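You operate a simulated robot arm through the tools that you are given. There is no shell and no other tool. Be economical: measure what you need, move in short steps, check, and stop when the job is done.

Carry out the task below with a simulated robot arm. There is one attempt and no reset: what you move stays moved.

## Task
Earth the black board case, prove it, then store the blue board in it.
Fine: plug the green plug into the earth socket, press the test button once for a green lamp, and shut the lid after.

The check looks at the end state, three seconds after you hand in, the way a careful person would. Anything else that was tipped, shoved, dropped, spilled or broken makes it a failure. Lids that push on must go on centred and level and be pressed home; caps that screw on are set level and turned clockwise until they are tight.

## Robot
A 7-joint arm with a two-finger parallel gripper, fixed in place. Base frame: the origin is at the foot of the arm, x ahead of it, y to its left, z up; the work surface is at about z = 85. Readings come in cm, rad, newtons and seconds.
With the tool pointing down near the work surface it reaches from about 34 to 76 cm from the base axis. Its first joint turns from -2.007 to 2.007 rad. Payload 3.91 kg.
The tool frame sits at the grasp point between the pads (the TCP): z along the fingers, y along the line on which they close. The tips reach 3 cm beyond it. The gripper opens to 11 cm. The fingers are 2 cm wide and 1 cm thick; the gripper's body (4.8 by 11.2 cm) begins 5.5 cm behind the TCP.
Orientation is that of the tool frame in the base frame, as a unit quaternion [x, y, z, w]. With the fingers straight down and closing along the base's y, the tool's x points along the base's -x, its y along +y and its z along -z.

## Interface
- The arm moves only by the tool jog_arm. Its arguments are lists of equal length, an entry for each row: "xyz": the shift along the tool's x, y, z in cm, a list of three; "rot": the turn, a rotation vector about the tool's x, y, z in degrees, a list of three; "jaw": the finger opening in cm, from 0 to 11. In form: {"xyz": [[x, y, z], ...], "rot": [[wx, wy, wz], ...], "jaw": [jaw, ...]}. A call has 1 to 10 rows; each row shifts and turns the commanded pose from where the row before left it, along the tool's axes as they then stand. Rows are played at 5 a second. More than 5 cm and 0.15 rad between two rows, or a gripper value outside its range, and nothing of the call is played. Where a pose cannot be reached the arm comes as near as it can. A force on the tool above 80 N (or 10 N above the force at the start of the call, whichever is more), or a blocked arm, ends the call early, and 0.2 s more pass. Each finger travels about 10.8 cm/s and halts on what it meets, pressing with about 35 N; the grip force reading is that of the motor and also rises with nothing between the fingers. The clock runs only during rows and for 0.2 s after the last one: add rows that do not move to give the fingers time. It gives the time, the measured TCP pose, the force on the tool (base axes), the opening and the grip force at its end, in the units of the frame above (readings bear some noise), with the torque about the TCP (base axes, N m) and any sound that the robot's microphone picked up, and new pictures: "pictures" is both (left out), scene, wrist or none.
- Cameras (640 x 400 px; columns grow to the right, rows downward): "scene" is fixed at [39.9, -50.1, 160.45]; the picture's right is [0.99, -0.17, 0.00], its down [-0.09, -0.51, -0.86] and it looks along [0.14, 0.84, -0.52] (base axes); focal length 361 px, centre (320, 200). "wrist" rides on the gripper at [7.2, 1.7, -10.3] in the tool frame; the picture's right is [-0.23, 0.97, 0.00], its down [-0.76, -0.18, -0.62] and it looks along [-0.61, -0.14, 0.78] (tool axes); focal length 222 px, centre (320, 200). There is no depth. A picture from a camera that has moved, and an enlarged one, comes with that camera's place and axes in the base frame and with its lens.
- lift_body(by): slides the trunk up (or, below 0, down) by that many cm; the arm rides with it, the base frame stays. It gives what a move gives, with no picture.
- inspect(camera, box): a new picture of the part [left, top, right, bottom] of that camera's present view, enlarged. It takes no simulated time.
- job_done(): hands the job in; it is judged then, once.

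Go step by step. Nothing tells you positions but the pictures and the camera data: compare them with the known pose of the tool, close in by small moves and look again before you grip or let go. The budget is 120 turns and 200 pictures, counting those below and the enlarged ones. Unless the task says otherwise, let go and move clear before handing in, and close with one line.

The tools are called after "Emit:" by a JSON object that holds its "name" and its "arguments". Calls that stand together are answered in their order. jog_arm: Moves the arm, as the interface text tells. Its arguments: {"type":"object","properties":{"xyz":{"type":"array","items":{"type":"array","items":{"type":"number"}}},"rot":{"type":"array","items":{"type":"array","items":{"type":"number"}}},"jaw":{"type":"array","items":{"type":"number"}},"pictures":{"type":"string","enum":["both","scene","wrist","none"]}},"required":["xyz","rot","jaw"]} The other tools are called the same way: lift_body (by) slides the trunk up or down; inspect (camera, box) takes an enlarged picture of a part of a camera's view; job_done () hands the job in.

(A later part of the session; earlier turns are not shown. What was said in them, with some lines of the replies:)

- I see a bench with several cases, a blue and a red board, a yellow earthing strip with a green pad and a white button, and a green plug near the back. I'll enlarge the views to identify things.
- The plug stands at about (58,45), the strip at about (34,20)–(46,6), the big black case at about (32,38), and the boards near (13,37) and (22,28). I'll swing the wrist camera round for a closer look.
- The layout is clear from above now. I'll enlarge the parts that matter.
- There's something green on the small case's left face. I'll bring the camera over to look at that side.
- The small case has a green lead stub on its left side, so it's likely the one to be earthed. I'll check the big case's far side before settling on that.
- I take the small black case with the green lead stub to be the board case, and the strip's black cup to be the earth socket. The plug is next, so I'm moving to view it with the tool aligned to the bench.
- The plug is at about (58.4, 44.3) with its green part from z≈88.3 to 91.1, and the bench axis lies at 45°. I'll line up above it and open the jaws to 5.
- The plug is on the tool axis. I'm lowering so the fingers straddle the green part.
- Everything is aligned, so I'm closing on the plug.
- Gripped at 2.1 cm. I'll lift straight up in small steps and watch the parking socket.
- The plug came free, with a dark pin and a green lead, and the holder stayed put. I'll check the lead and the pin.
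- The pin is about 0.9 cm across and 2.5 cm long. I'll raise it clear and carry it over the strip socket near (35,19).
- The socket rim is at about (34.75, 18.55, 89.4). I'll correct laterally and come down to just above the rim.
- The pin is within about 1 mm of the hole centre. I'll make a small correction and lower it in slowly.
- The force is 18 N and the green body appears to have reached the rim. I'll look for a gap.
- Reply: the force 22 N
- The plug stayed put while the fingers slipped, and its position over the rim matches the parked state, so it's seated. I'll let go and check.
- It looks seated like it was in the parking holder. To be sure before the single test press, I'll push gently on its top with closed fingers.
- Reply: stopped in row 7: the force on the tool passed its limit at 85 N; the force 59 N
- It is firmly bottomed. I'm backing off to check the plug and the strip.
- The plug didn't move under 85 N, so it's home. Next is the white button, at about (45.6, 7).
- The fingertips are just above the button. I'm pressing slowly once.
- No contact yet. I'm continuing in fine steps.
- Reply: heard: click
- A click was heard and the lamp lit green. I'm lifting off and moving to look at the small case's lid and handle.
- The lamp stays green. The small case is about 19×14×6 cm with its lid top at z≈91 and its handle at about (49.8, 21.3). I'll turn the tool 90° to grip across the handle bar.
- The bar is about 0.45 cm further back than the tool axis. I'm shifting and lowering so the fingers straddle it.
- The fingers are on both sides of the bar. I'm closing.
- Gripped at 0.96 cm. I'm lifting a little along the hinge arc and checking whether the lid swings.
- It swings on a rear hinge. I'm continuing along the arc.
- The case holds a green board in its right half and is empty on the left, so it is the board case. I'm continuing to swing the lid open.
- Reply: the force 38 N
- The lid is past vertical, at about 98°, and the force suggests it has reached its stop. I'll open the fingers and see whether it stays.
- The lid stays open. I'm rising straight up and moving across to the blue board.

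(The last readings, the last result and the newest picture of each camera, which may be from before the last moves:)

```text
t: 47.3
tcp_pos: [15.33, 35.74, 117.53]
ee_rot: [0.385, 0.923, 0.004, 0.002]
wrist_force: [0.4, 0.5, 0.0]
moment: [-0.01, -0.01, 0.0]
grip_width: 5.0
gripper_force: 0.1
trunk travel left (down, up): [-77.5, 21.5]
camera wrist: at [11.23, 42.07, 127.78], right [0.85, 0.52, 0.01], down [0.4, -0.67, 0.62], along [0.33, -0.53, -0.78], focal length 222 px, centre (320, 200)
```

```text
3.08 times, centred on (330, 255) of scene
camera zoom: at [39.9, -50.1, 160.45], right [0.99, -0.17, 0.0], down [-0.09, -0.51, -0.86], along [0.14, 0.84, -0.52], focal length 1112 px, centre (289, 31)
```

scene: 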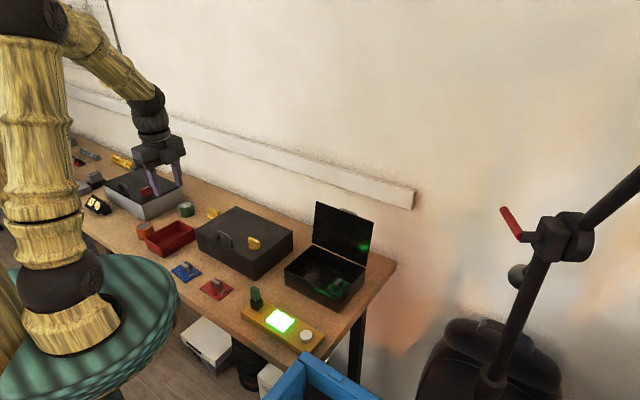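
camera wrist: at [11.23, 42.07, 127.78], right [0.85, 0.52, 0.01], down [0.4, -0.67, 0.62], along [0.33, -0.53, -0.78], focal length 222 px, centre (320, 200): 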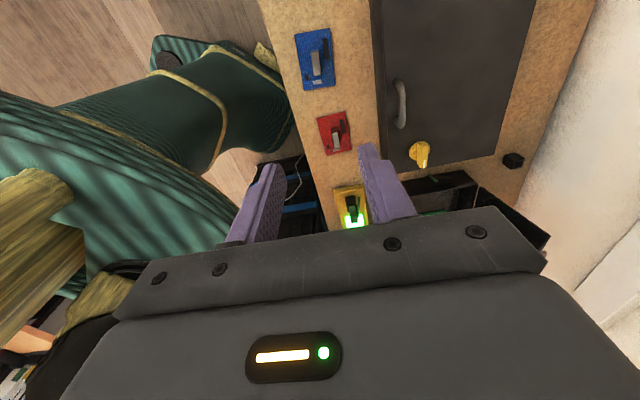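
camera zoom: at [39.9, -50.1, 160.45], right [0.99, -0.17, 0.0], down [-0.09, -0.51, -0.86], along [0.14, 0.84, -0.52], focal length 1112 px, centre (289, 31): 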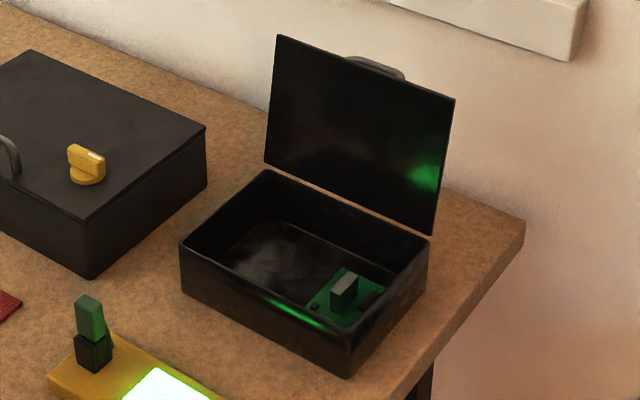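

The blue board is 8×5.4 cm, centred at about (13.6, 37.7) and turned about 5° from the bench, with a thin grey block at its centre to grip. I'm aligning above it.

Emit:
{"name": "jog_arm", "arguments": {"xyz": [[2.69, 0.2, 0], [0, 0, 0], [0, 0, 4.5], [0, 0, 4.5], [0, 0, 4.5], [0, 0, 4.5], [0, 0, 0]], "rot": [[0, 0, 0], [0, 0, 5], [0, 0, 0], [0, 0, 0], [0, 0, 0], [0, 0, 0], [0, 0, 0]], "jaw": [4, 4, 4, 4, 4, 4, 4], "pictures": "both"}}

Emit:
{"name": "inspect", "arguments": {"camera": "wrist", "box": [230, 60, 410, 180]}}

Emit:
{"name": "inspect", "arguments": {"camera": "scene", "box": [150, 230, 230, 290]}}

```text
t: 48.9
tcp_pos: [13.56, 37.68, 99.52]
ee_rot: [0.425, 0.905, 0.003, 0.002]
wrist_force: [-0.3, 0.0, -0.1]
moment: [0.03, 0.06, 0.01]
grip_width: 4.02
gripper_force: 0.0
trunk travel left (down, up): [-77.5, 21.5]
camera wrist: at [10.19, 44.35, 109.85], right [0.89, 0.45, 0.01], down [0.34, -0.7, 0.62], along [0.28, -0.55, -0.78], focal length 222 px, centre (320, 200)
```

scene: 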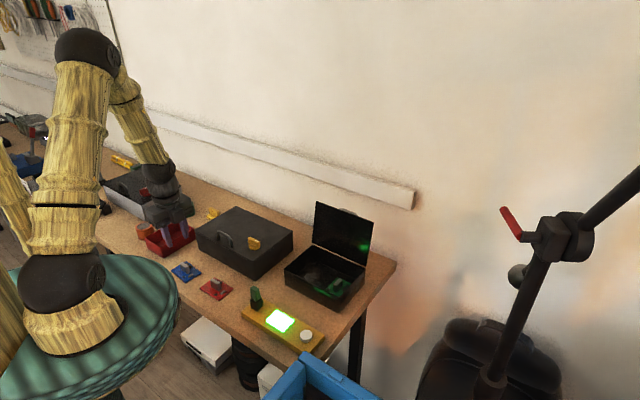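
wrist: 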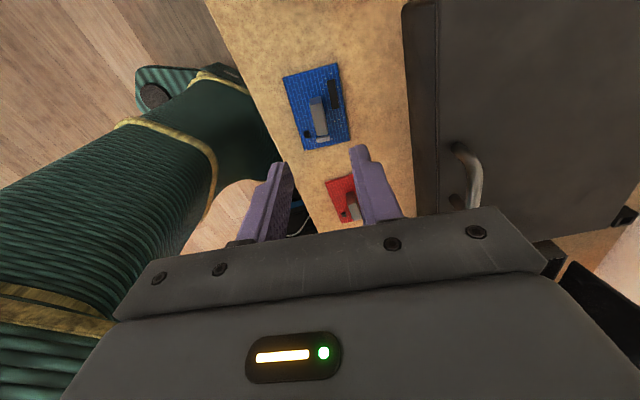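

```text
3.33 times, centred on (320, 120) of wrist
camera zoom: at [10.19, 44.35, 109.85], right [0.89, 0.45, 0.01], down [0.34, -0.7, 0.62], along [0.28, -0.55, -0.78], focal length 740 px, centre (320, 467)
```

zoom: 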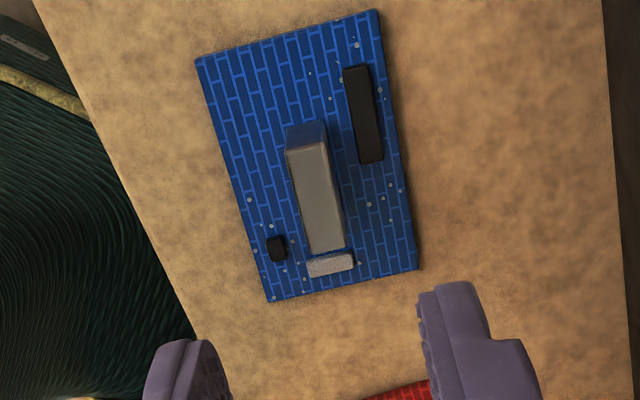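

```text
6.67 times, centred on (190, 260) of scene
camera zoom: at [39.9, -50.1, 160.45], right [0.99, -0.17, 0.0], down [-0.09, -0.51, -0.86], along [0.14, 0.84, -0.52], focal length 2408 px, centre (1187, -200)
```

zoom: 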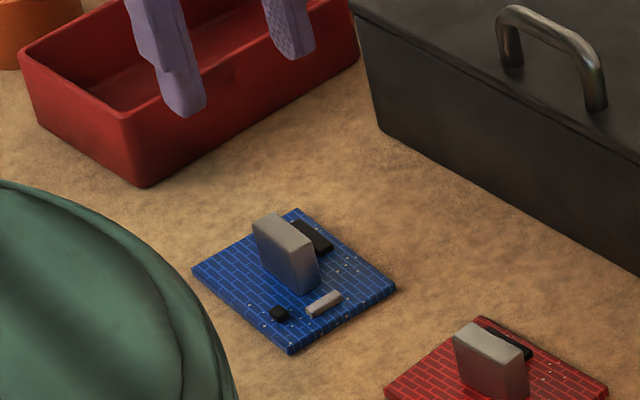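

I'm making a small correction, then lowering to straddle the grey block with the tips above the small parts.

Emit:
{"name": "jog_arm", "arguments": {"xyz": [[0.22, -0.04, 3], [0, 0, 3], [0, 0, 2.4], [0, 0, 0]], "rot": [[0, 0, 0], [0, 0, 0], [0, 0, 0], [0, 0, 0]], "jaw": [3.4, 3.4, 3.4, 3.4], "pictures": "none"}}

Emit:
{"name": "inspect", "arguments": {"camera": "wrist", "box": [230, 80, 410, 200]}}

Emit:
{"name": "inspect", "arguments": {"camera": "scene", "box": [150, 240, 230, 300]}}

```text
t: 49.9
tcp_pos: [13.38, 38.07, 91.07]
ee_rot: [0.425, 0.905, 0.003, 0.003]
wrist_force: [-0.1, -0.1, 0.9]
moment: [0.01, 0.02, -0.01]
grip_width: 3.38
gripper_force: 0.0
trunk travel left (down, up): [-77.5, 21.5]
```

```text
3.33 times, centred on (320, 140) of wrist
camera zoom: at [9.92, 44.63, 101.39], right [0.89, 0.45, 0.01], down [0.35, -0.7, 0.62], along [0.29, -0.55, -0.78], focal length 740 px, centre (320, 400)
```

zoom: 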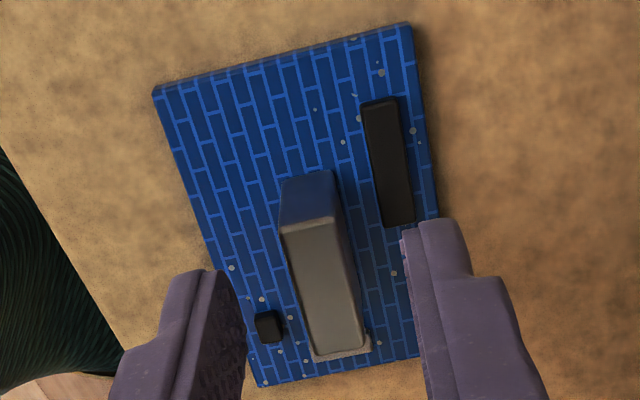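

```text
6.67 times, centred on (190, 270) of scene
camera zoom: at [39.9, -50.1, 160.45], right [0.99, -0.17, 0.0], down [-0.09, -0.51, -0.86], along [0.14, 0.84, -0.52], focal length 2408 px, centre (1187, -267)
```

zoom: 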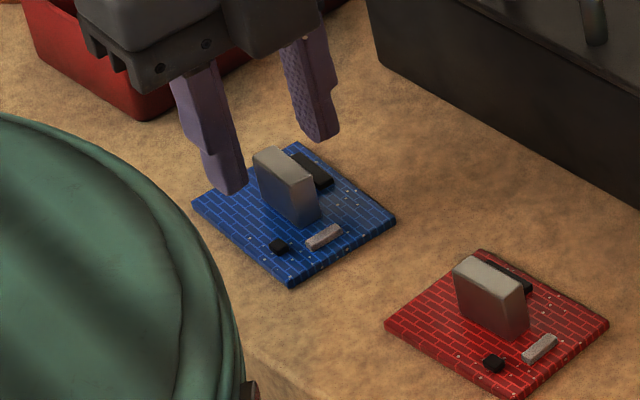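

Emit:
{"name": "jog_arm", "arguments": {"xyz": [[-0.2, 0.05, 0.8], [0, 0, 0.6], [0, 0, 0], [0, 0, 0], [0, 0, 0], [0, 0, 0]], "rot": [[0, 0, 0], [0, 0, 0], [0, 0, 0], [0, 0, 0], [0, 0, 0], [0, 0, 0]], "jaw": [3.4, 3.4, 2, 0.7, 0.5, 0.5], "pictures": "none"}}

Emit:
{"name": "inspect", "arguments": {"camera": "wrist", "box": [230, 80, 410, 200]}}

Emit:
{"name": "inspect", "arguments": {"camera": "scene", "box": [150, 240, 230, 300]}}

```text
t: 51.3
tcp_pos: [13.63, 38.0, 89.74]
ee_rot: [0.426, 0.905, 0.004, 0.001]
wrist_force: [1.2, 0.8, 1.1]
moment: [-0.02, -0.01, 0.01]
grip_width: 1.08
gripper_force: 35.2
trunk travel left (down, up): [-77.5, 21.5]
```

```text
3.33 times, centred on (320, 140) of wrist
camera zoom: at [10.19, 44.59, 99.99], right [0.89, 0.45, 0.01], down [0.34, -0.7, 0.62], along [0.28, -0.55, -0.78], focal length 740 px, centre (320, 400)
```

zoom: 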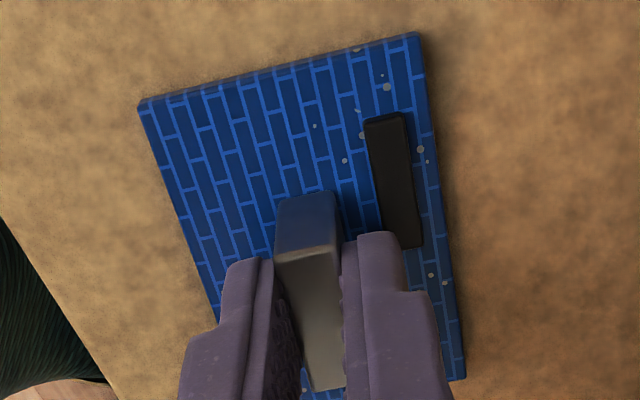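

```text
6.67 times, centred on (190, 270) of scene
camera zoom: at [39.9, -50.1, 160.45], right [0.99, -0.17, 0.0], down [-0.09, -0.51, -0.86], along [0.14, 0.84, -0.52], focal length 2408 px, centre (1187, -267)
```

zoom: 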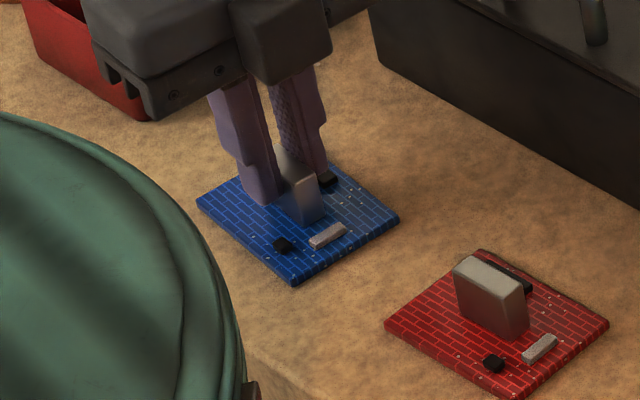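

The block is gripped. I'm lifting, squaring the board to the bench, and carrying it high over to the open case.

Emit:
{"name": "jog_arm", "arguments": {"xyz": [[0, 0, -1], [0, 0, -4], [0, 0, -4.6], [0, 0, -4.6], [0, 0, -4.6], [0, 0, -4.6], [0, 0, 0]], "rot": [[0, 0, 0], [0, 0, 0], [0, 0, 0], [0, 0, 0], [0, 0, 0], [0, 0, 0], [0, 0, -5.4]], "jaw": [0.5, 0.5, 0.5, 0.5, 0.5, 0.5, 0.5], "pictures": "wrist"}}

```text
t: 52.9
tcp_pos: [13.46, 37.74, 113.09]
ee_rot: [0.382, 0.924, 0.004, 0.002]
wrist_force: [1.0, 0.8, 0.1]
moment: [-0.02, -0.01, 0.0]
grip_width: 1.05
gripper_force: 35.3
trunk travel left (down, up): [-77.5, 21.5]
camera wrist: at [9.44, 44.09, 123.34], right [0.85, 0.53, 0.01], down [0.41, -0.67, 0.62], along [0.34, -0.53, -0.78], focal length 222 px, centre (320, 200)
```

wrist: 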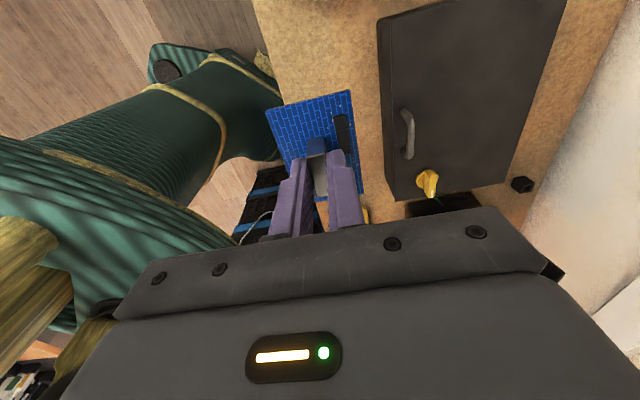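

Emit:
{"name": "jog_arm", "arguments": {"xyz": [[-4.15, 2.56, 0], [-4.15, 2.56, 0], [-4.15, 2.56, 0], [-4.15, 2.56, 0], [-4.15, 2.56, 0], [-4.15, 2.56, 0], [0, 0, 0]], "rot": [[0, 0, 0], [0, 0, 0], [0, 0, 0], [0, 0, 0], [0, 0, 0], [0, 0, 0], [0, 0, 0]], "jaw": [0.5, 0.5, 0.5, 0.5, 0.5, 0.5, 0.5], "pictures": "both"}}

Emit:
{"name": "inspect", "arguments": {"camera": "wrist", "box": [240, 70, 440, 220]}}

Emit:
{"name": "inspect", "arguments": {"camera": "scene", "box": [270, 190, 390, 320]}}

```text
t: 54.5
tcp_pos: [41.98, 30.91, 113.07]
ee_rot: [0.381, 0.925, 0.004, 0.003]
wrist_force: [0.5, 0.5, -0.4]
moment: [0.0, 0.02, 0.0]
grip_width: 1.09
gripper_force: 35.1
trunk travel left (down, up): [-77.5, 21.5]
camera wrist: at [37.91, 37.29, 123.32], right [0.85, 0.53, 0.01], down [0.41, -0.67, 0.62], along [0.34, -0.52, -0.78], focal length 222 px, centre (320, 200)
```

scene: 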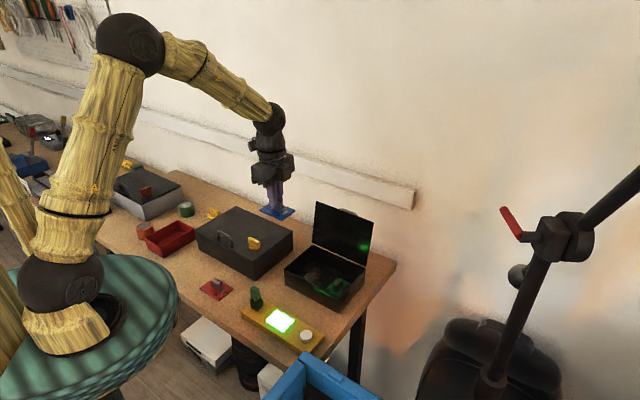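
wrist: 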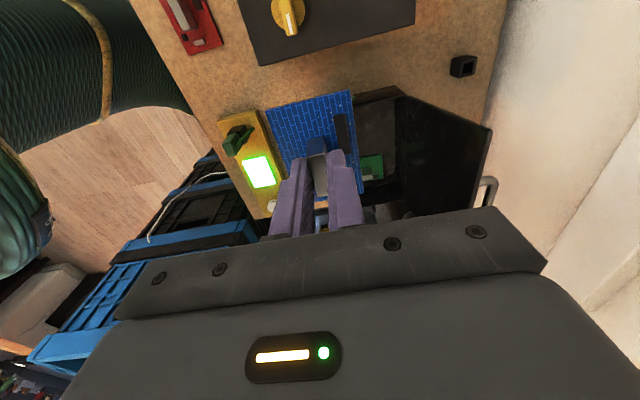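

```text
2.67 times, centred on (340, 145) of wrist
camera zoom: at [37.91, 37.29, 123.32], right [0.85, 0.53, 0.01], down [0.41, -0.67, 0.62], along [0.34, -0.52, -0.78], focal length 592 px, centre (267, 347)
```

zoom: 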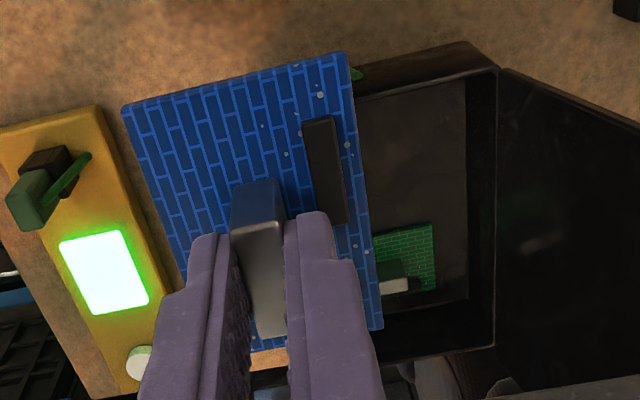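

```text
3.08 times, centred on (330, 255) of scene
camera zoom: at [39.9, -50.1, 160.45], right [0.99, -0.17, 0.0], down [-0.09, -0.51, -0.86], along [0.14, 0.84, -0.52], focal length 1112 px, centre (289, 31)
```

zoom: 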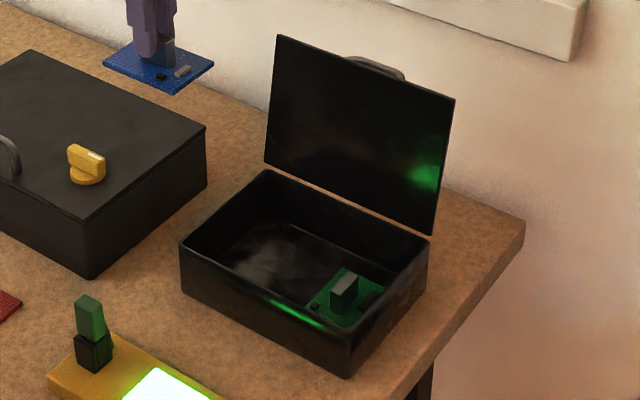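

The empty left part of the case runs from about e1 −11 to −21.6, which is wide enough for the 8 cm board as it's held. I'm moving over that space.

Emit:
{"name": "jog_arm", "arguments": {"xyz": [[-4.08, 2.62, 0], [-4.09, 2.63, 0], [0, 0, 4], [0, 0, 4], [0, 0, 4], [0, 0, 0]], "rot": [[0, 0, 0], [0, 0, 0], [0, 0, 0], [0, 0, 0], [0, 0, 0], [0, 0, 0]], "jaw": [0.5, 0.5, 0.5, 0.5, 0.5, 0.5], "pictures": "wrist"}}

Emit:
{"name": "inspect", "arguments": {"camera": "wrist", "box": [220, 60, 440, 220]}}

Emit:
{"name": "inspect", "arguments": {"camera": "scene", "box": [270, 190, 390, 320]}}

```text
t: 55.9
tcp_pos: [51.54, 29.17, 101.48]
ee_rot: [0.381, 0.925, 0.004, 0.003]
wrist_force: [0.9, 0.1, -0.9]
moment: [-0.04, 0.02, 0.03]
grip_width: 1.1
gripper_force: 34.9
trunk travel left (down, up): [-77.5, 21.5]
camera wrist: at [47.44, 35.38, 111.67], right [0.85, 0.53, 0.01], down [0.41, -0.67, 0.62], along [0.34, -0.52, -0.78], focal length 222 px, centre (320, 200)
```

wrist: 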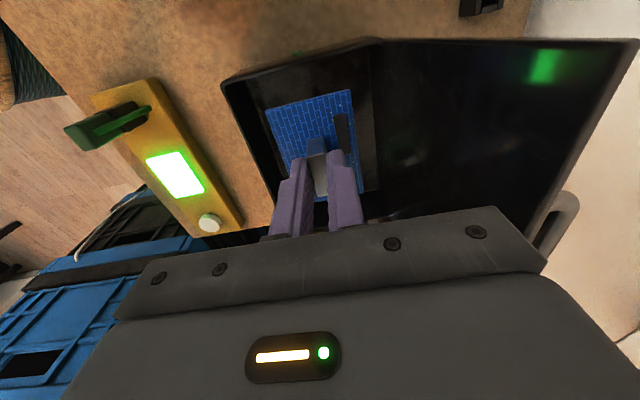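

```text
2.50 times, centred on (330, 140) of wrist
camera zoom: at [47.44, 35.38, 111.67], right [0.85, 0.53, 0.01], down [0.41, -0.67, 0.62], along [0.34, -0.52, -0.78], focal length 555 px, centre (295, 350)
```

zoom: 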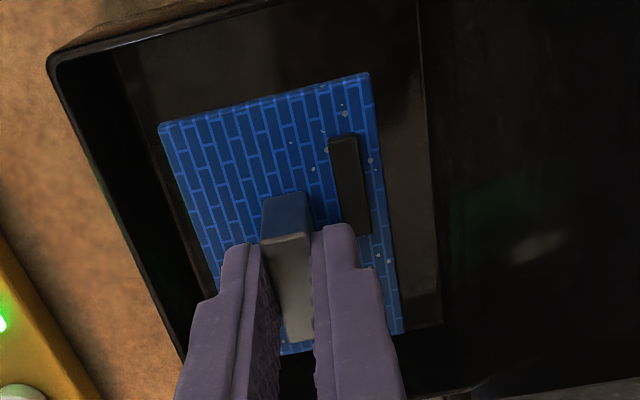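

```text
3.08 times, centred on (330, 255) of scene
camera zoom: at [39.9, -50.1, 160.45], right [0.99, -0.17, 0.0], down [-0.09, -0.51, -0.86], along [0.14, 0.84, -0.52], focal length 1112 px, centre (289, 31)
```

zoom: 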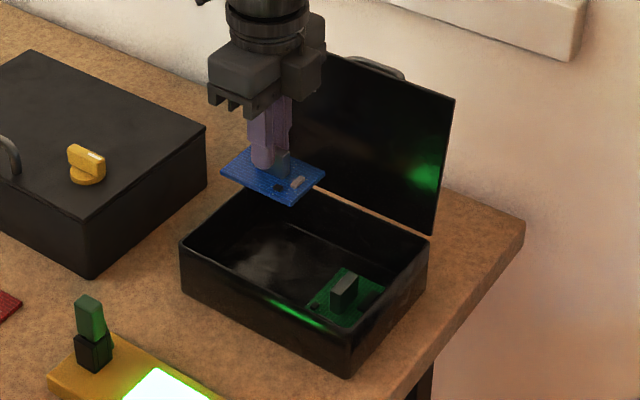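

The board needs a 0.4 cm shift toward the green board for even margins. I'm lowering it into the case.

Emit:
{"name": "jog_arm", "arguments": {"xyz": [[-0.4, -0.3, 0], [0, 0, 3], [0, 0, 3], [0, 0, 2.5], [0, 0, 1], [0, 0, 0]], "rot": [[0, 0, 0], [0, 0, 0], [0, 0, 0], [0, 0, 0], [0, 0, 0], [0, 0, 0]], "jaw": [0.5, 0.5, 0.5, 0.5, 0.5, 0.5], "pictures": "wrist"}}

Emit:
{"name": "inspect", "arguments": {"camera": "scene", "box": [270, 190, 390, 320]}}

```text
t: 57.3
tcp_pos: [51.86, 28.75, 91.68]
ee_rot: [0.38, 0.925, 0.003, 0.003]
wrist_force: [0.6, -0.6, 1.0]
moment: [0.0, 0.02, -0.02]
grip_width: 1.08
gripper_force: 34.9
trunk travel left (down, up): [-77.5, 21.5]
camera wrist: at [47.74, 35.03, 101.98], right [0.85, 0.53, 0.01], down [0.41, -0.67, 0.62], along [0.34, -0.52, -0.78], focal length 222 px, centre (320, 200)
```

wrist: 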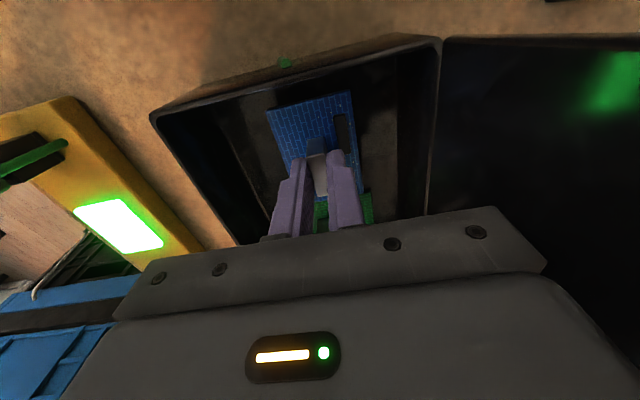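

```text
3.08 times, centred on (330, 255) of scene
camera zoom: at [39.9, -50.1, 160.45], right [0.99, -0.17, 0.0], down [-0.09, -0.51, -0.86], along [0.14, 0.84, -0.52], focal length 1112 px, centre (289, 31)
```

zoom: 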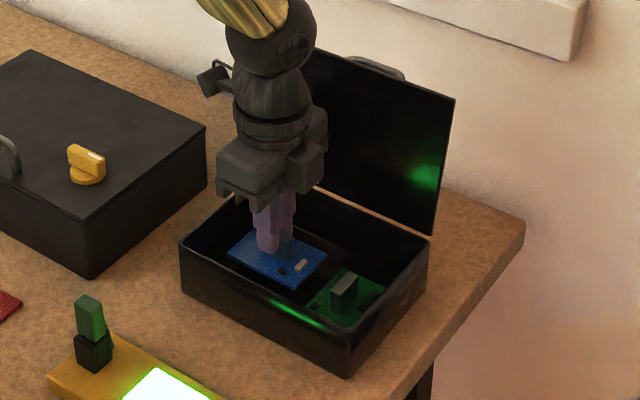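

Emit:
{"name": "inspect", "arguments": {"camera": "wrist", "box": [250, 80, 390, 240]}}

Emit:
{"name": "inspect", "arguments": {"camera": "scene", "box": [300, 255, 350, 300]}}

```text
2.50 times, centred on (320, 160) of wrist
camera zoom: at [47.74, 35.03, 101.98], right [0.85, 0.53, 0.01], down [0.41, -0.67, 0.62], along [0.34, -0.52, -0.78], focal length 555 px, centre (320, 300)
```

zoom: 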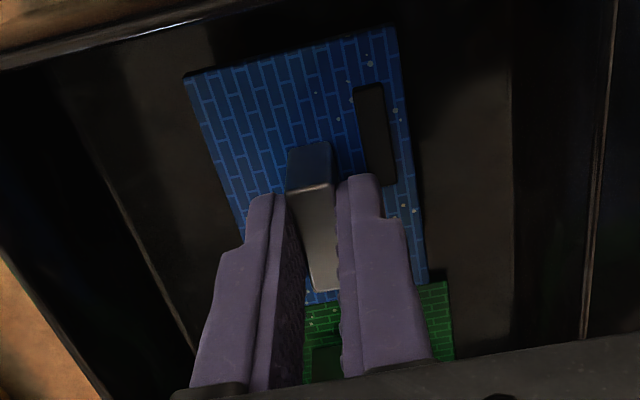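

```text
8.89 times, centred on (325, 278) of scene
camera zoom: at [39.9, -50.1, 160.45], right [0.99, -0.17, 0.0], down [-0.09, -0.51, -0.86], along [0.14, 0.84, -0.52], focal length 3211 px, centre (276, -489)
```

zoom: 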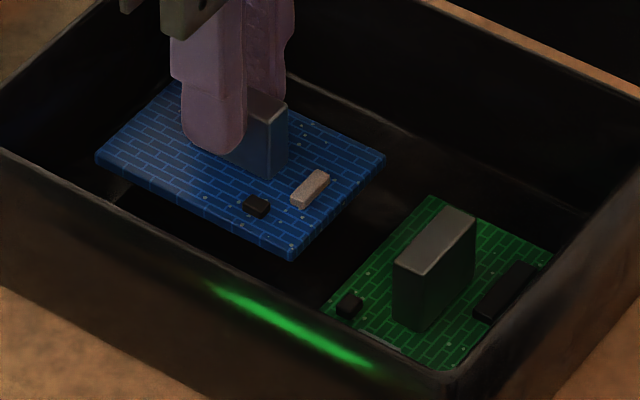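

It's clear of the green board. I'm lowering gently until it touches the floor.

Emit:
{"name": "jog_arm", "arguments": {"xyz": [[0, 0, 0.4], [0, 0, 0.3], [0, 0, 0.3], [0, 0, 0.2], [0, 0, 0]], "rot": [[0, 0, 0], [0, 0, 0], [0, 0, 0], [0, 0, 0], [0, 0, 0]], "jaw": [0.5, 0.5, 0.5, 0.5, 0.5], "pictures": "none"}}

Emit:
{"name": "inspect", "arguments": {"camera": "scene", "box": [300, 255, 350, 300]}}

```text
t: 58.5
tcp_pos: [51.74, 28.7, 90.47]
ee_rot: [0.381, 0.925, 0.004, 0.003]
wrist_force: [-0.1, -1.3, -1.3]
moment: [-0.04, 0.01, 0.02]
grip_width: 1.07
gripper_force: 35.2
trunk travel left (down, up): [-77.5, 21.5]
```

```text
8.89 times, centred on (325, 278) of scene
camera zoom: at [39.9, -50.1, 160.45], right [0.99, -0.17, 0.0], down [-0.09, -0.51, -0.86], along [0.14, 0.84, -0.52], focal length 3211 px, centre (276, -489)
```

zoom: 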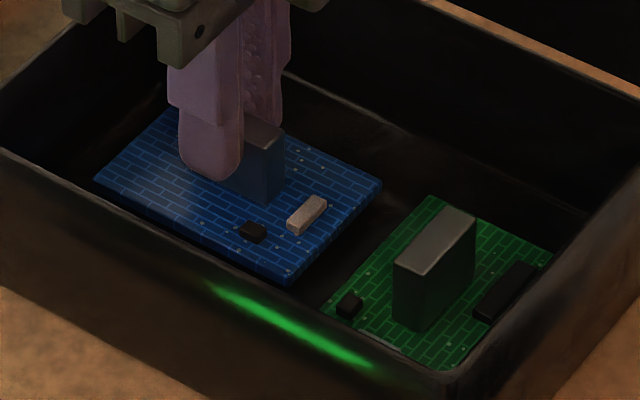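

Emit:
{"name": "jog_arm", "arguments": {"xyz": [[0, 0, 0.15], [0, 0, 0.15], [0, 0, 0.1], [0, 0, 0]], "rot": [[0, 0, 0], [0, 0, 0], [0, 0, 0], [0, 0, 0]], "jaw": [0.5, 0.5, 0.5, 0.5], "pictures": "none"}}

```text
t: 59.5
tcp_pos: [51.85, 28.69, 90.25]
ee_rot: [0.381, 0.925, 0.004, 0.002]
wrist_force: [-0.1, -0.9, 3.3]
moment: [-0.07, 0.13, 0.06]
grip_width: 1.06
gripper_force: 35.3
trunk travel left (down, up): [-77.5, 21.5]
```

Contact at 3 N. I'm releasing and rising straight up.

Emit:
{"name": "jog_arm", "arguments": {"xyz": [[0, 0, 0], [0, 0, 0], [0, 0, -1], [0, 0, -4], [0, 0, -4.5], [0, 0, -4.5]], "rot": [[0, 0, 0], [0, 0, 0], [0, 0, 0], [0, 0, 0], [0, 0, 0], [0, 0, 0]], "jaw": [2.4, 3, 3, 3, 3, 3], "pictures": "wrist"}}

Emit:
{"name": "inspect", "arguments": {"camera": "scene", "box": [270, 190, 390, 320]}}

Emit:
{"name": "inspect", "arguments": {"camera": "scene", "box": [300, 255, 350, 300]}}

```text
t: 60.9
tcp_pos: [51.52, 28.83, 104.26]
ee_rot: [0.381, 0.925, 0.003, 0.003]
wrist_force: [-0.3, -0.3, -0.7]
moment: [0.01, -0.01, 0.01]
grip_width: 2.98
gripper_force: 0.0
trunk travel left (down, up): [-77.5, 21.5]
camera wrist: at [47.48, 35.12, 114.48], right [0.85, 0.53, 0.01], down [0.41, -0.67, 0.62], along [0.34, -0.52, -0.78], focal length 222 px, centre (320, 200)
```

wrist: 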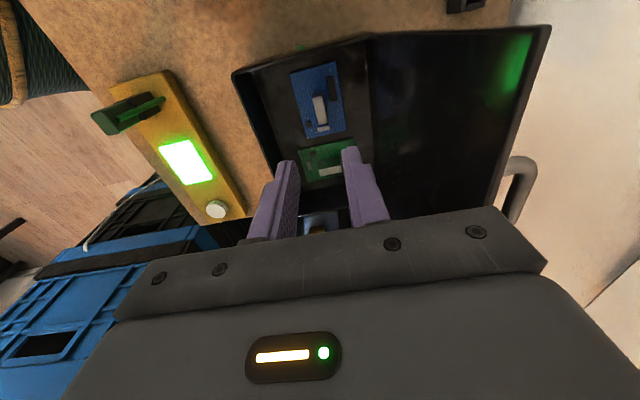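

```text
3.08 times, centred on (330, 255) of scene
camera zoom: at [39.9, -50.1, 160.45], right [0.99, -0.17, 0.0], down [-0.09, -0.51, -0.86], along [0.14, 0.84, -0.52], focal length 1112 px, centre (289, 31)
```

zoom: 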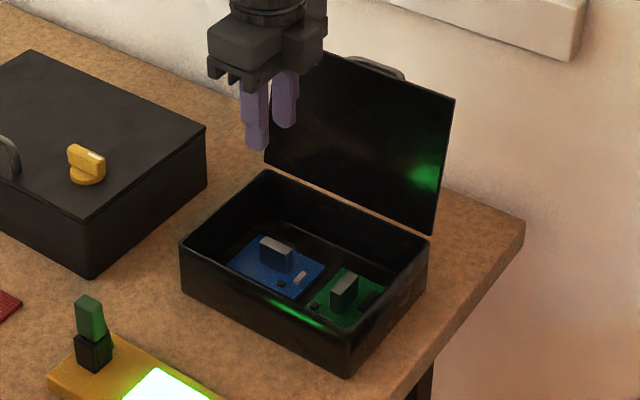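

```text
8.89 times, centred on (325, 278) of scene
camera zoom: at [39.9, -50.1, 160.45], right [0.99, -0.17, 0.0], down [-0.09, -0.51, -0.86], along [0.14, 0.84, -0.52], focal length 3211 px, centre (276, -489)
```

zoom: 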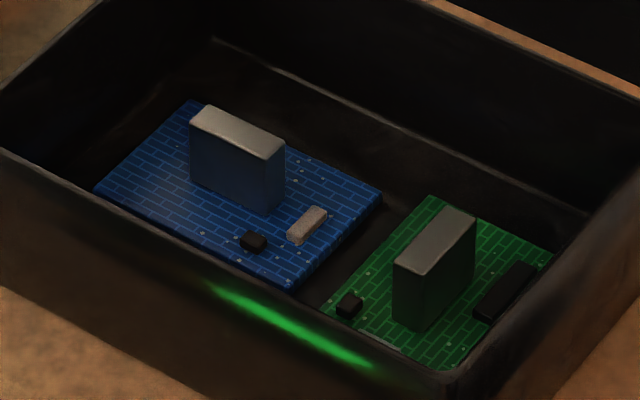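

The blue board is flat in the case beside the green one. I'm going back over the lid handle to close it.

Emit:
{"name": "jog_arm", "arguments": {"xyz": [[0, 0, -4.6], [0, 0, -4.6], [0, 0, -4.6], [-1.32, 3.98, 0], [-1.32, 3.98, 0], [-1.32, 3.98, 0], [0, 0, 3], [0, 0, 0]], "rot": [[0, 0, 0], [0, 0, 0], [0, 0, 0], [0, 0, 0], [0, 0, 0], [0, 0, 0], [0, 0, 0], [0, 0, 0]], "jaw": [3, 3, 3, 3, 3, 3, 2.6, 2.6], "pictures": "wrist"}}

Emit:
{"name": "inspect", "arguments": {"camera": "wrist", "box": [220, 80, 420, 220]}}

```text
t: 62.7
tcp_pos: [62.88, 34.47, 114.91]
ee_rot: [0.381, 0.924, 0.003, 0.003]
wrist_force: [-0.2, -0.1, -0.1]
moment: [0.02, 0.03, 0.02]
grip_width: 2.61
gripper_force: 0.0
trunk travel left (down, up): [-77.5, 21.5]
camera wrist: at [58.85, 40.85, 125.25], right [0.85, 0.53, 0.01], down [0.41, -0.67, 0.62], along [0.34, -0.52, -0.78], focal length 222 px, centre (320, 200)
```

wrist: 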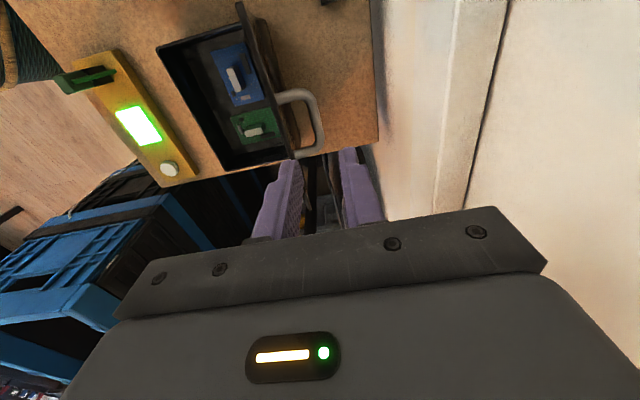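

```text
2.86 times, centred on (320, 150) of wrist
camera zoom: at [58.85, 40.85, 125.25], right [0.85, 0.53, 0.01], down [0.41, -0.67, 0.62], along [0.34, -0.52, -0.78], focal length 635 px, centre (320, 343)
```

zoom: 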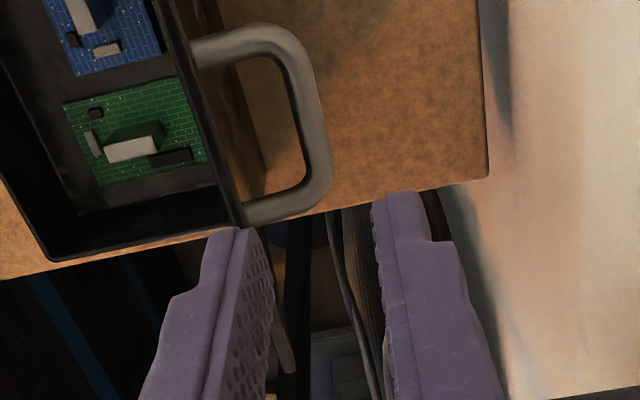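

The bar is 0.3 cm toward the front finger. I'm correcting, lowering over it and gripping.

Emit:
{"name": "jog_arm", "arguments": {"xyz": [[0, -0.32, 3], [0, 0, 3], [0, 0, 3], [0, 0, 0.9], [0, 0, 0]], "rot": [[0, 0, 0], [0, 0, 0], [0, 0, 0], [0, 0, 0], [0, 0, 0]], "jaw": [2.6, 2.6, 2.6, 2.6, 2.6], "pictures": "wrist"}}

```text
t: 63.9
tcp_pos: [62.57, 33.99, 105.75]
ee_rot: [0.381, 0.924, 0.007, 0.005]
wrist_force: [4.1, 2.5, 32.1]
moment: [-0.52, 0.64, 0.04]
grip_width: 2.35
gripper_force: 0.0
trunk travel left (down, up): [-77.5, 21.5]
camera wrist: at [58.45, 40.29, 115.96], right [0.85, 0.53, 0.02], down [0.41, -0.67, 0.62], along [0.34, -0.52, -0.78], focal length 222 px, centre (320, 200)
```

wrist: 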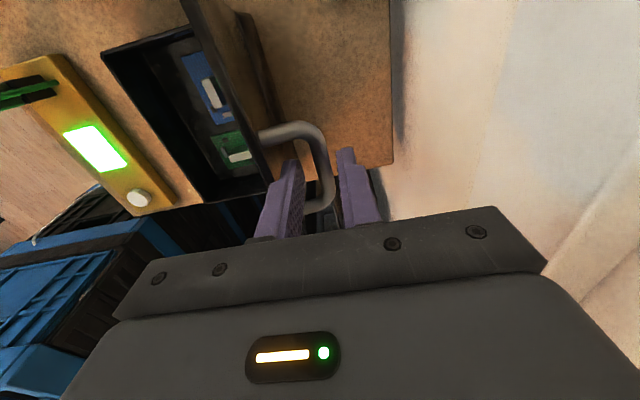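

The front finger's outer side touches the lid's top edge. I'll back up, narrow the opening and come in slightly further back.

Emit:
{"name": "jog_arm", "arguments": {"xyz": [[0, 0, -2], [0, 0.3, -1], [0, 0, 0], [0, 0, 1.5], [0, 0, 1.4], [0, 0, 0]], "rot": [[0, 0, 0], [0, 0, 0], [0, 0, 0], [0, 0, 0], [0, 0, 0], [0, 0, 0]], "jaw": [2.4, 2, 2, 2, 2, 2], "pictures": "wrist"}}

Emit:
{"name": "inspect", "arguments": {"camera": "wrist", "box": [220, 100, 420, 240]}}

Emit:
{"name": "inspect", "arguments": {"camera": "scene", "box": [290, 160, 400, 300]}}

```text
t: 65.3
tcp_pos: [62.61, 34.41, 105.3]
ee_rot: [0.382, 0.924, 0.005, 0.002]
wrist_force: [0.5, 0.7, 0.4]
moment: [0.06, 0.0, 0.01]
grip_width: 2.04
gripper_force: 0.1
trunk travel left (down, up): [-77.5, 21.5]
camera wrist: at [58.65, 40.67, 115.57], right [0.85, 0.53, 0.01], down [0.41, -0.67, 0.62], along [0.34, -0.52, -0.78], focal length 222 px, centre (320, 200)
```

wrist: 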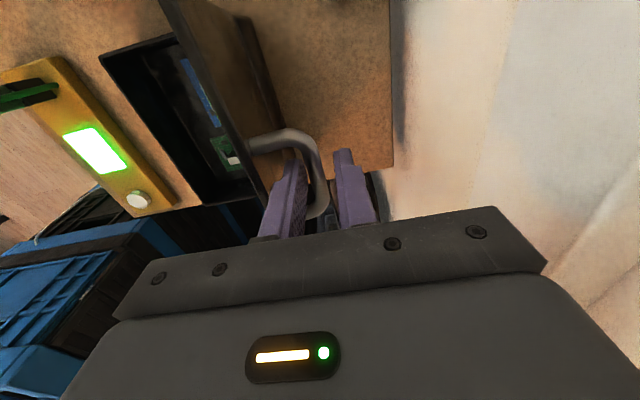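

```text
2.86 times, centred on (320, 170) of wrist
camera zoom: at [58.65, 40.67, 115.57], right [0.85, 0.53, 0.01], down [0.41, -0.67, 0.62], along [0.34, -0.52, -0.78], focal length 635 px, centre (320, 286)
```

zoom: 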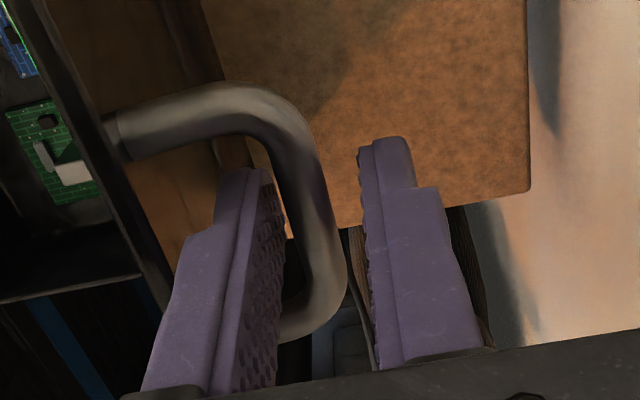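

```text
2.86 times, centred on (345, 230) of scene
camera zoom: at [39.9, -50.1, 160.45], right [0.99, -0.17, 0.0], down [-0.09, -0.51, -0.86], along [0.14, 0.84, -0.52], focal length 1032 px, centre (249, 114)
```

zoom: 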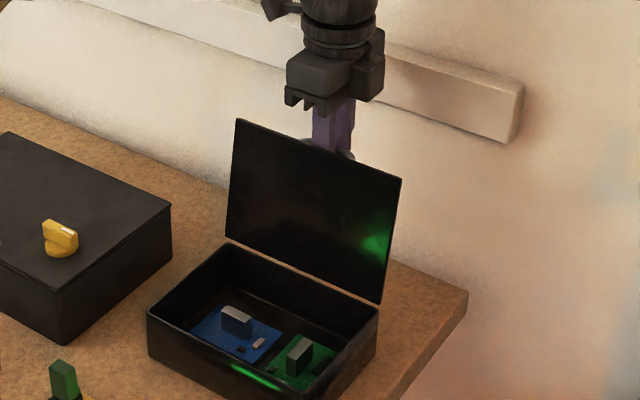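

The bar is between the fingers. I'm gripping and starting the lid back along the measured arc.

Emit:
{"name": "jog_arm", "arguments": {"xyz": [[0, 0, 0], [0, 0, 0], [0, 0, 0], [0, -1.73, -0.52], [0, -1.86, -0.3], [0, -1.87, -0.03], [0, 0, 0]], "rot": [[0, 0, 0], [0, 0, 0], [0, 0, 0], [0, 0, 0], [0, 0, 0], [0, 0, 0], [0, 0, 0]], "jaw": [1.2, 0.3, 0.3, 0.3, 0.3, 0.3, 0.3], "pictures": "none"}}

Emit:
{"name": "inspect", "arguments": {"camera": "scene", "box": [290, 160, 400, 300]}}

```text
t: 66.9
tcp_pos: [58.82, 30.4, 106.27]
ee_rot: [0.381, 0.924, 0.005, 0.003]
wrist_force: [-2.4, 1.8, 11.2]
moment: [0.09, 0.1, -0.92]
grip_width: 0.94
gripper_force: 45.3
trunk travel left (down, up): [-77.5, 21.5]
```

```text
2.86 times, centred on (345, 230) of scene
camera zoom: at [39.9, -50.1, 160.45], right [0.99, -0.17, 0.0], down [-0.09, -0.51, -0.86], along [0.14, 0.84, -0.52], focal length 1032 px, centre (249, 114)
```

zoom: 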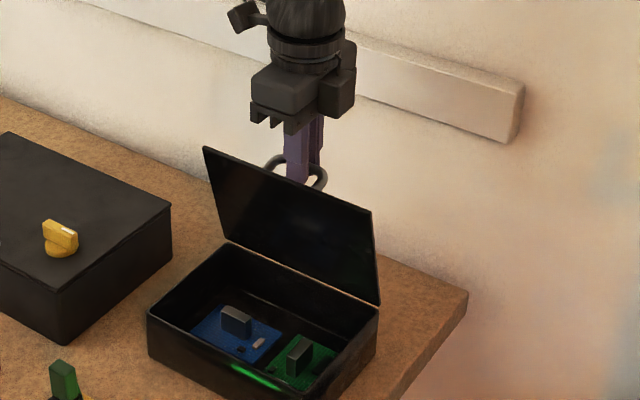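

It follows well. I'm continuing.

Emit:
{"name": "jog_arm", "arguments": {"xyz": [[0, -1.87, 0.13], [0, -1.81, 0.48], [0, -1.73, 0.74], [0, -1.61, 0.96], [0, -1.46, 1.19], [0, 0, 0]], "rot": [[0, 0, 0], [0, 0, 0], [0, 0, 0], [0, 0, 0], [0, 0, 0], [0, 0, 0]], "jaw": [0.3, 0.3, 0.3, 0.3, 0.3, 0.3], "pictures": "none"}}

Emit:
{"name": "inspect", "arguments": {"camera": "scene", "box": [270, 200, 390, 310]}}

```text
t: 68.3
tcp_pos: [52.83, 24.58, 102.5]
ee_rot: [0.381, 0.924, 0.003, 0.003]
wrist_force: [-2.9, 4.8, -2.7]
moment: [-0.03, 0.01, -0.65]
grip_width: 0.92
gripper_force: 45.5
trunk travel left (down, up): [-77.5, 21.5]
```

```text
3.64 times, centred on (330, 255) of scene
camera zoom: at [39.9, -50.1, 160.45], right [0.99, -0.17, 0.0], down [-0.09, -0.51, -0.86], along [0.14, 0.84, -0.52], focal length 1314 px, centre (284, 0)
```

zoom: 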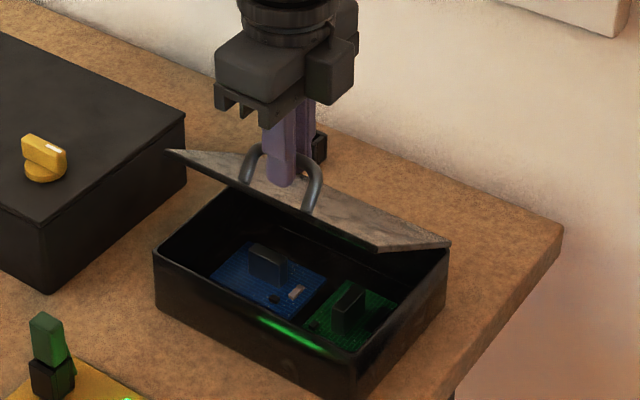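

Emit:
{"name": "jog_arm", "arguments": {"xyz": [[0, -1.28, 1.37], [0, -1.08, 1.54], [0, -0.85, 1.67], [0, -0.41, 1.1], [0, 0, 0]], "rot": [[0, 0, 0], [0, 0, 0], [0, 0, 0], [0, 0, 0], [0, 0, 0]], "jaw": [0.3, 0.3, 0.3, 0.3, 0.3], "pictures": "none"}}

Emit:
{"name": "inspect", "arguments": {"camera": "scene", "box": [270, 200, 390, 310]}}

```text
t: 69.5
tcp_pos: [50.42, 21.97, 96.77]
ee_rot: [0.381, 0.925, 0.004, 0.002]
wrist_force: [-8.1, 4.3, 1.2]
moment: [0.1, 0.2, -0.2]
grip_width: 0.93
gripper_force: 45.5
trunk travel left (down, up): [-77.5, 21.5]
```

```text
3.64 times, centred on (330, 255) of scene
camera zoom: at [39.9, -50.1, 160.45], right [0.99, -0.17, 0.0], down [-0.09, -0.51, -0.86], along [0.14, 0.84, -0.52], focal length 1314 px, centre (284, 0)
```

zoom: 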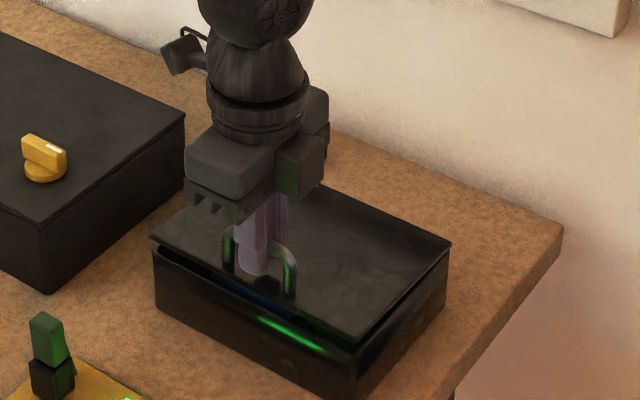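

Nearly shut. I'm finishing the last bit gently.

Emit:
{"name": "jog_arm", "arguments": {"xyz": [[0, -0.12, 0.4], [0, -0.08, 0.3], [0, -0.04, 0.2], [0, 0, 0.15], [0, 0, 0]], "rot": [[0, 0, 0], [0, 0, 0], [0, 0, 0], [0, 0, 0], [0, 0, 0]], "jaw": [0.3, 0.3, 0.3, 0.3, 0.3], "pictures": "none"}}

Emit:
{"name": "inspect", "arguments": {"camera": "scene", "box": [270, 220, 390, 310]}}

```text
t: 70.7
tcp_pos: [50.11, 21.78, 95.71]
ee_rot: [0.381, 0.925, 0.004, 0.002]
wrist_force: [-7.0, 2.9, 0.0]
moment: [-0.12, -0.08, -0.14]
grip_width: 0.93
gripper_force: 45.4
trunk travel left (down, up): [-77.5, 21.5]
```

```text
4.44 times, centred on (330, 265) of scene
camera zoom: at [39.9, -50.1, 160.45], right [0.99, -0.17, 0.0], down [-0.09, -0.51, -0.86], along [0.14, 0.84, -0.52], focal length 1606 px, centre (276, -89)
```

zoom: 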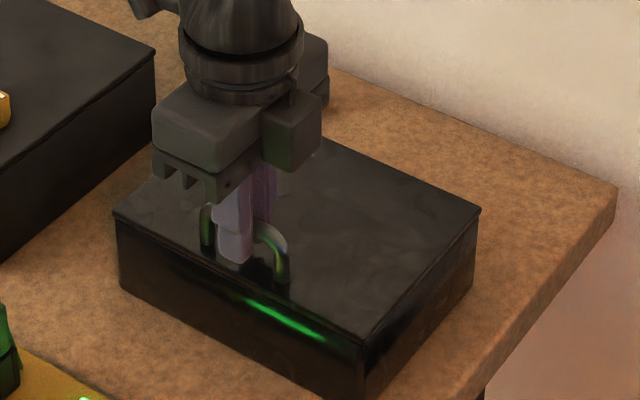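

Emit:
{"name": "jog_arm", "arguments": {"xyz": [[0, 0, 0.15], [0, 0, 0.15], [0, 0, 0.1], [0, 0, 0]], "rot": [[0, 0, 0], [0, 0, 0], [0, 0, 0], [0, 0, 0]], "jaw": [0.3, 0.3, 0.3, 0.3], "pictures": "none"}}

Emit:
{"name": "jog_arm", "arguments": {"xyz": [[0, 0, 0], [0, 0, 0], [0, 0, 0], [0, 0, -2], [0, 0, -4.5], [0, 0, -4.5], [0, 0, -4.5], [0, 0, -4.5]], "rot": [[0, 0, 0], [0, 0, 0], [0, 0, 0], [0, 0, 0], [0, 0, 0], [0, 0, 0], [0, 0, 0], [0, 0, 0]], "jaw": [2, 3.5, 3.5, 3.5, 3.5, 3.5, 3.5, 3.5], "pictures": "both"}}

Emit:
{"name": "inspect", "arguments": {"camera": "scene", "box": [230, 215, 390, 350]}}

```text
t: 71.7
tcp_pos: [50.14, 21.73, 95.58]
ee_rot: [0.381, 0.925, 0.005, 0.004]
wrist_force: [-6.7, 0.1, 22.8]
moment: [0.41, 0.44, -0.17]
grip_width: 0.94
gripper_force: 45.3
trunk travel left (down, up): [-77.5, 21.5]
```

```text
t: 73.5
tcp_pos: [50.09, 21.64, 115.57]
ee_rot: [0.381, 0.925, 0.004, 0.003]
wrist_force: [0.5, -0.2, 0.0]
moment: [-0.02, 0.03, 0.01]
grip_width: 3.51
gripper_force: 0.0
trunk travel left (down, up): [-77.5, 21.5]
camera wrist: at [46.0, 28.04, 125.9], right [0.85, 0.53, 0.01], down [0.41, -0.67, 0.62], along [0.34, -0.52, -0.78], focal length 222 px, centre (320, 200)
```

scene: 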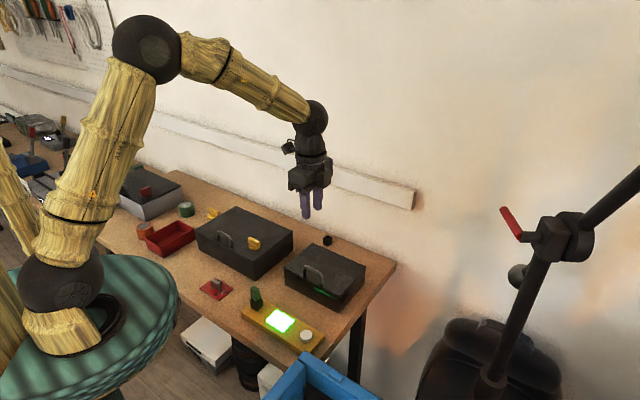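
wrist: 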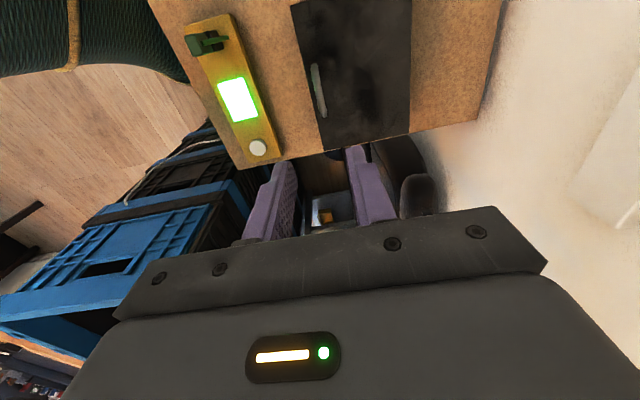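

```text
2.96 times, centred on (310, 282) of scene
camera zoom: at [39.9, -50.1, 160.45], right [0.99, -0.17, 0.0], down [-0.09, -0.51, -0.86], along [0.14, 0.84, -0.52], focal length 1070 px, centre (350, -44)
```

zoom: 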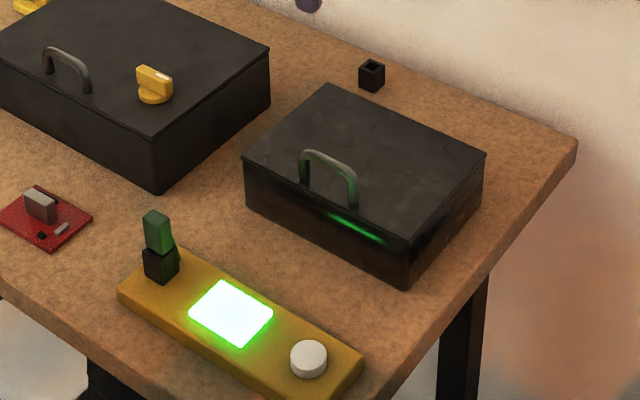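

The lid is shut level, the plug is in the earth socket, the lamp is green, and the arm is clear with nothing else disturbed. I'm handing in.

Emit:
{"name": "job_done", "arguments": {}}

```text
The job is handed in.
```

The black board case is earthed and one button press gave a green lamp; the blue board is stored flat inside beside a green board already there, and the lid is shut.
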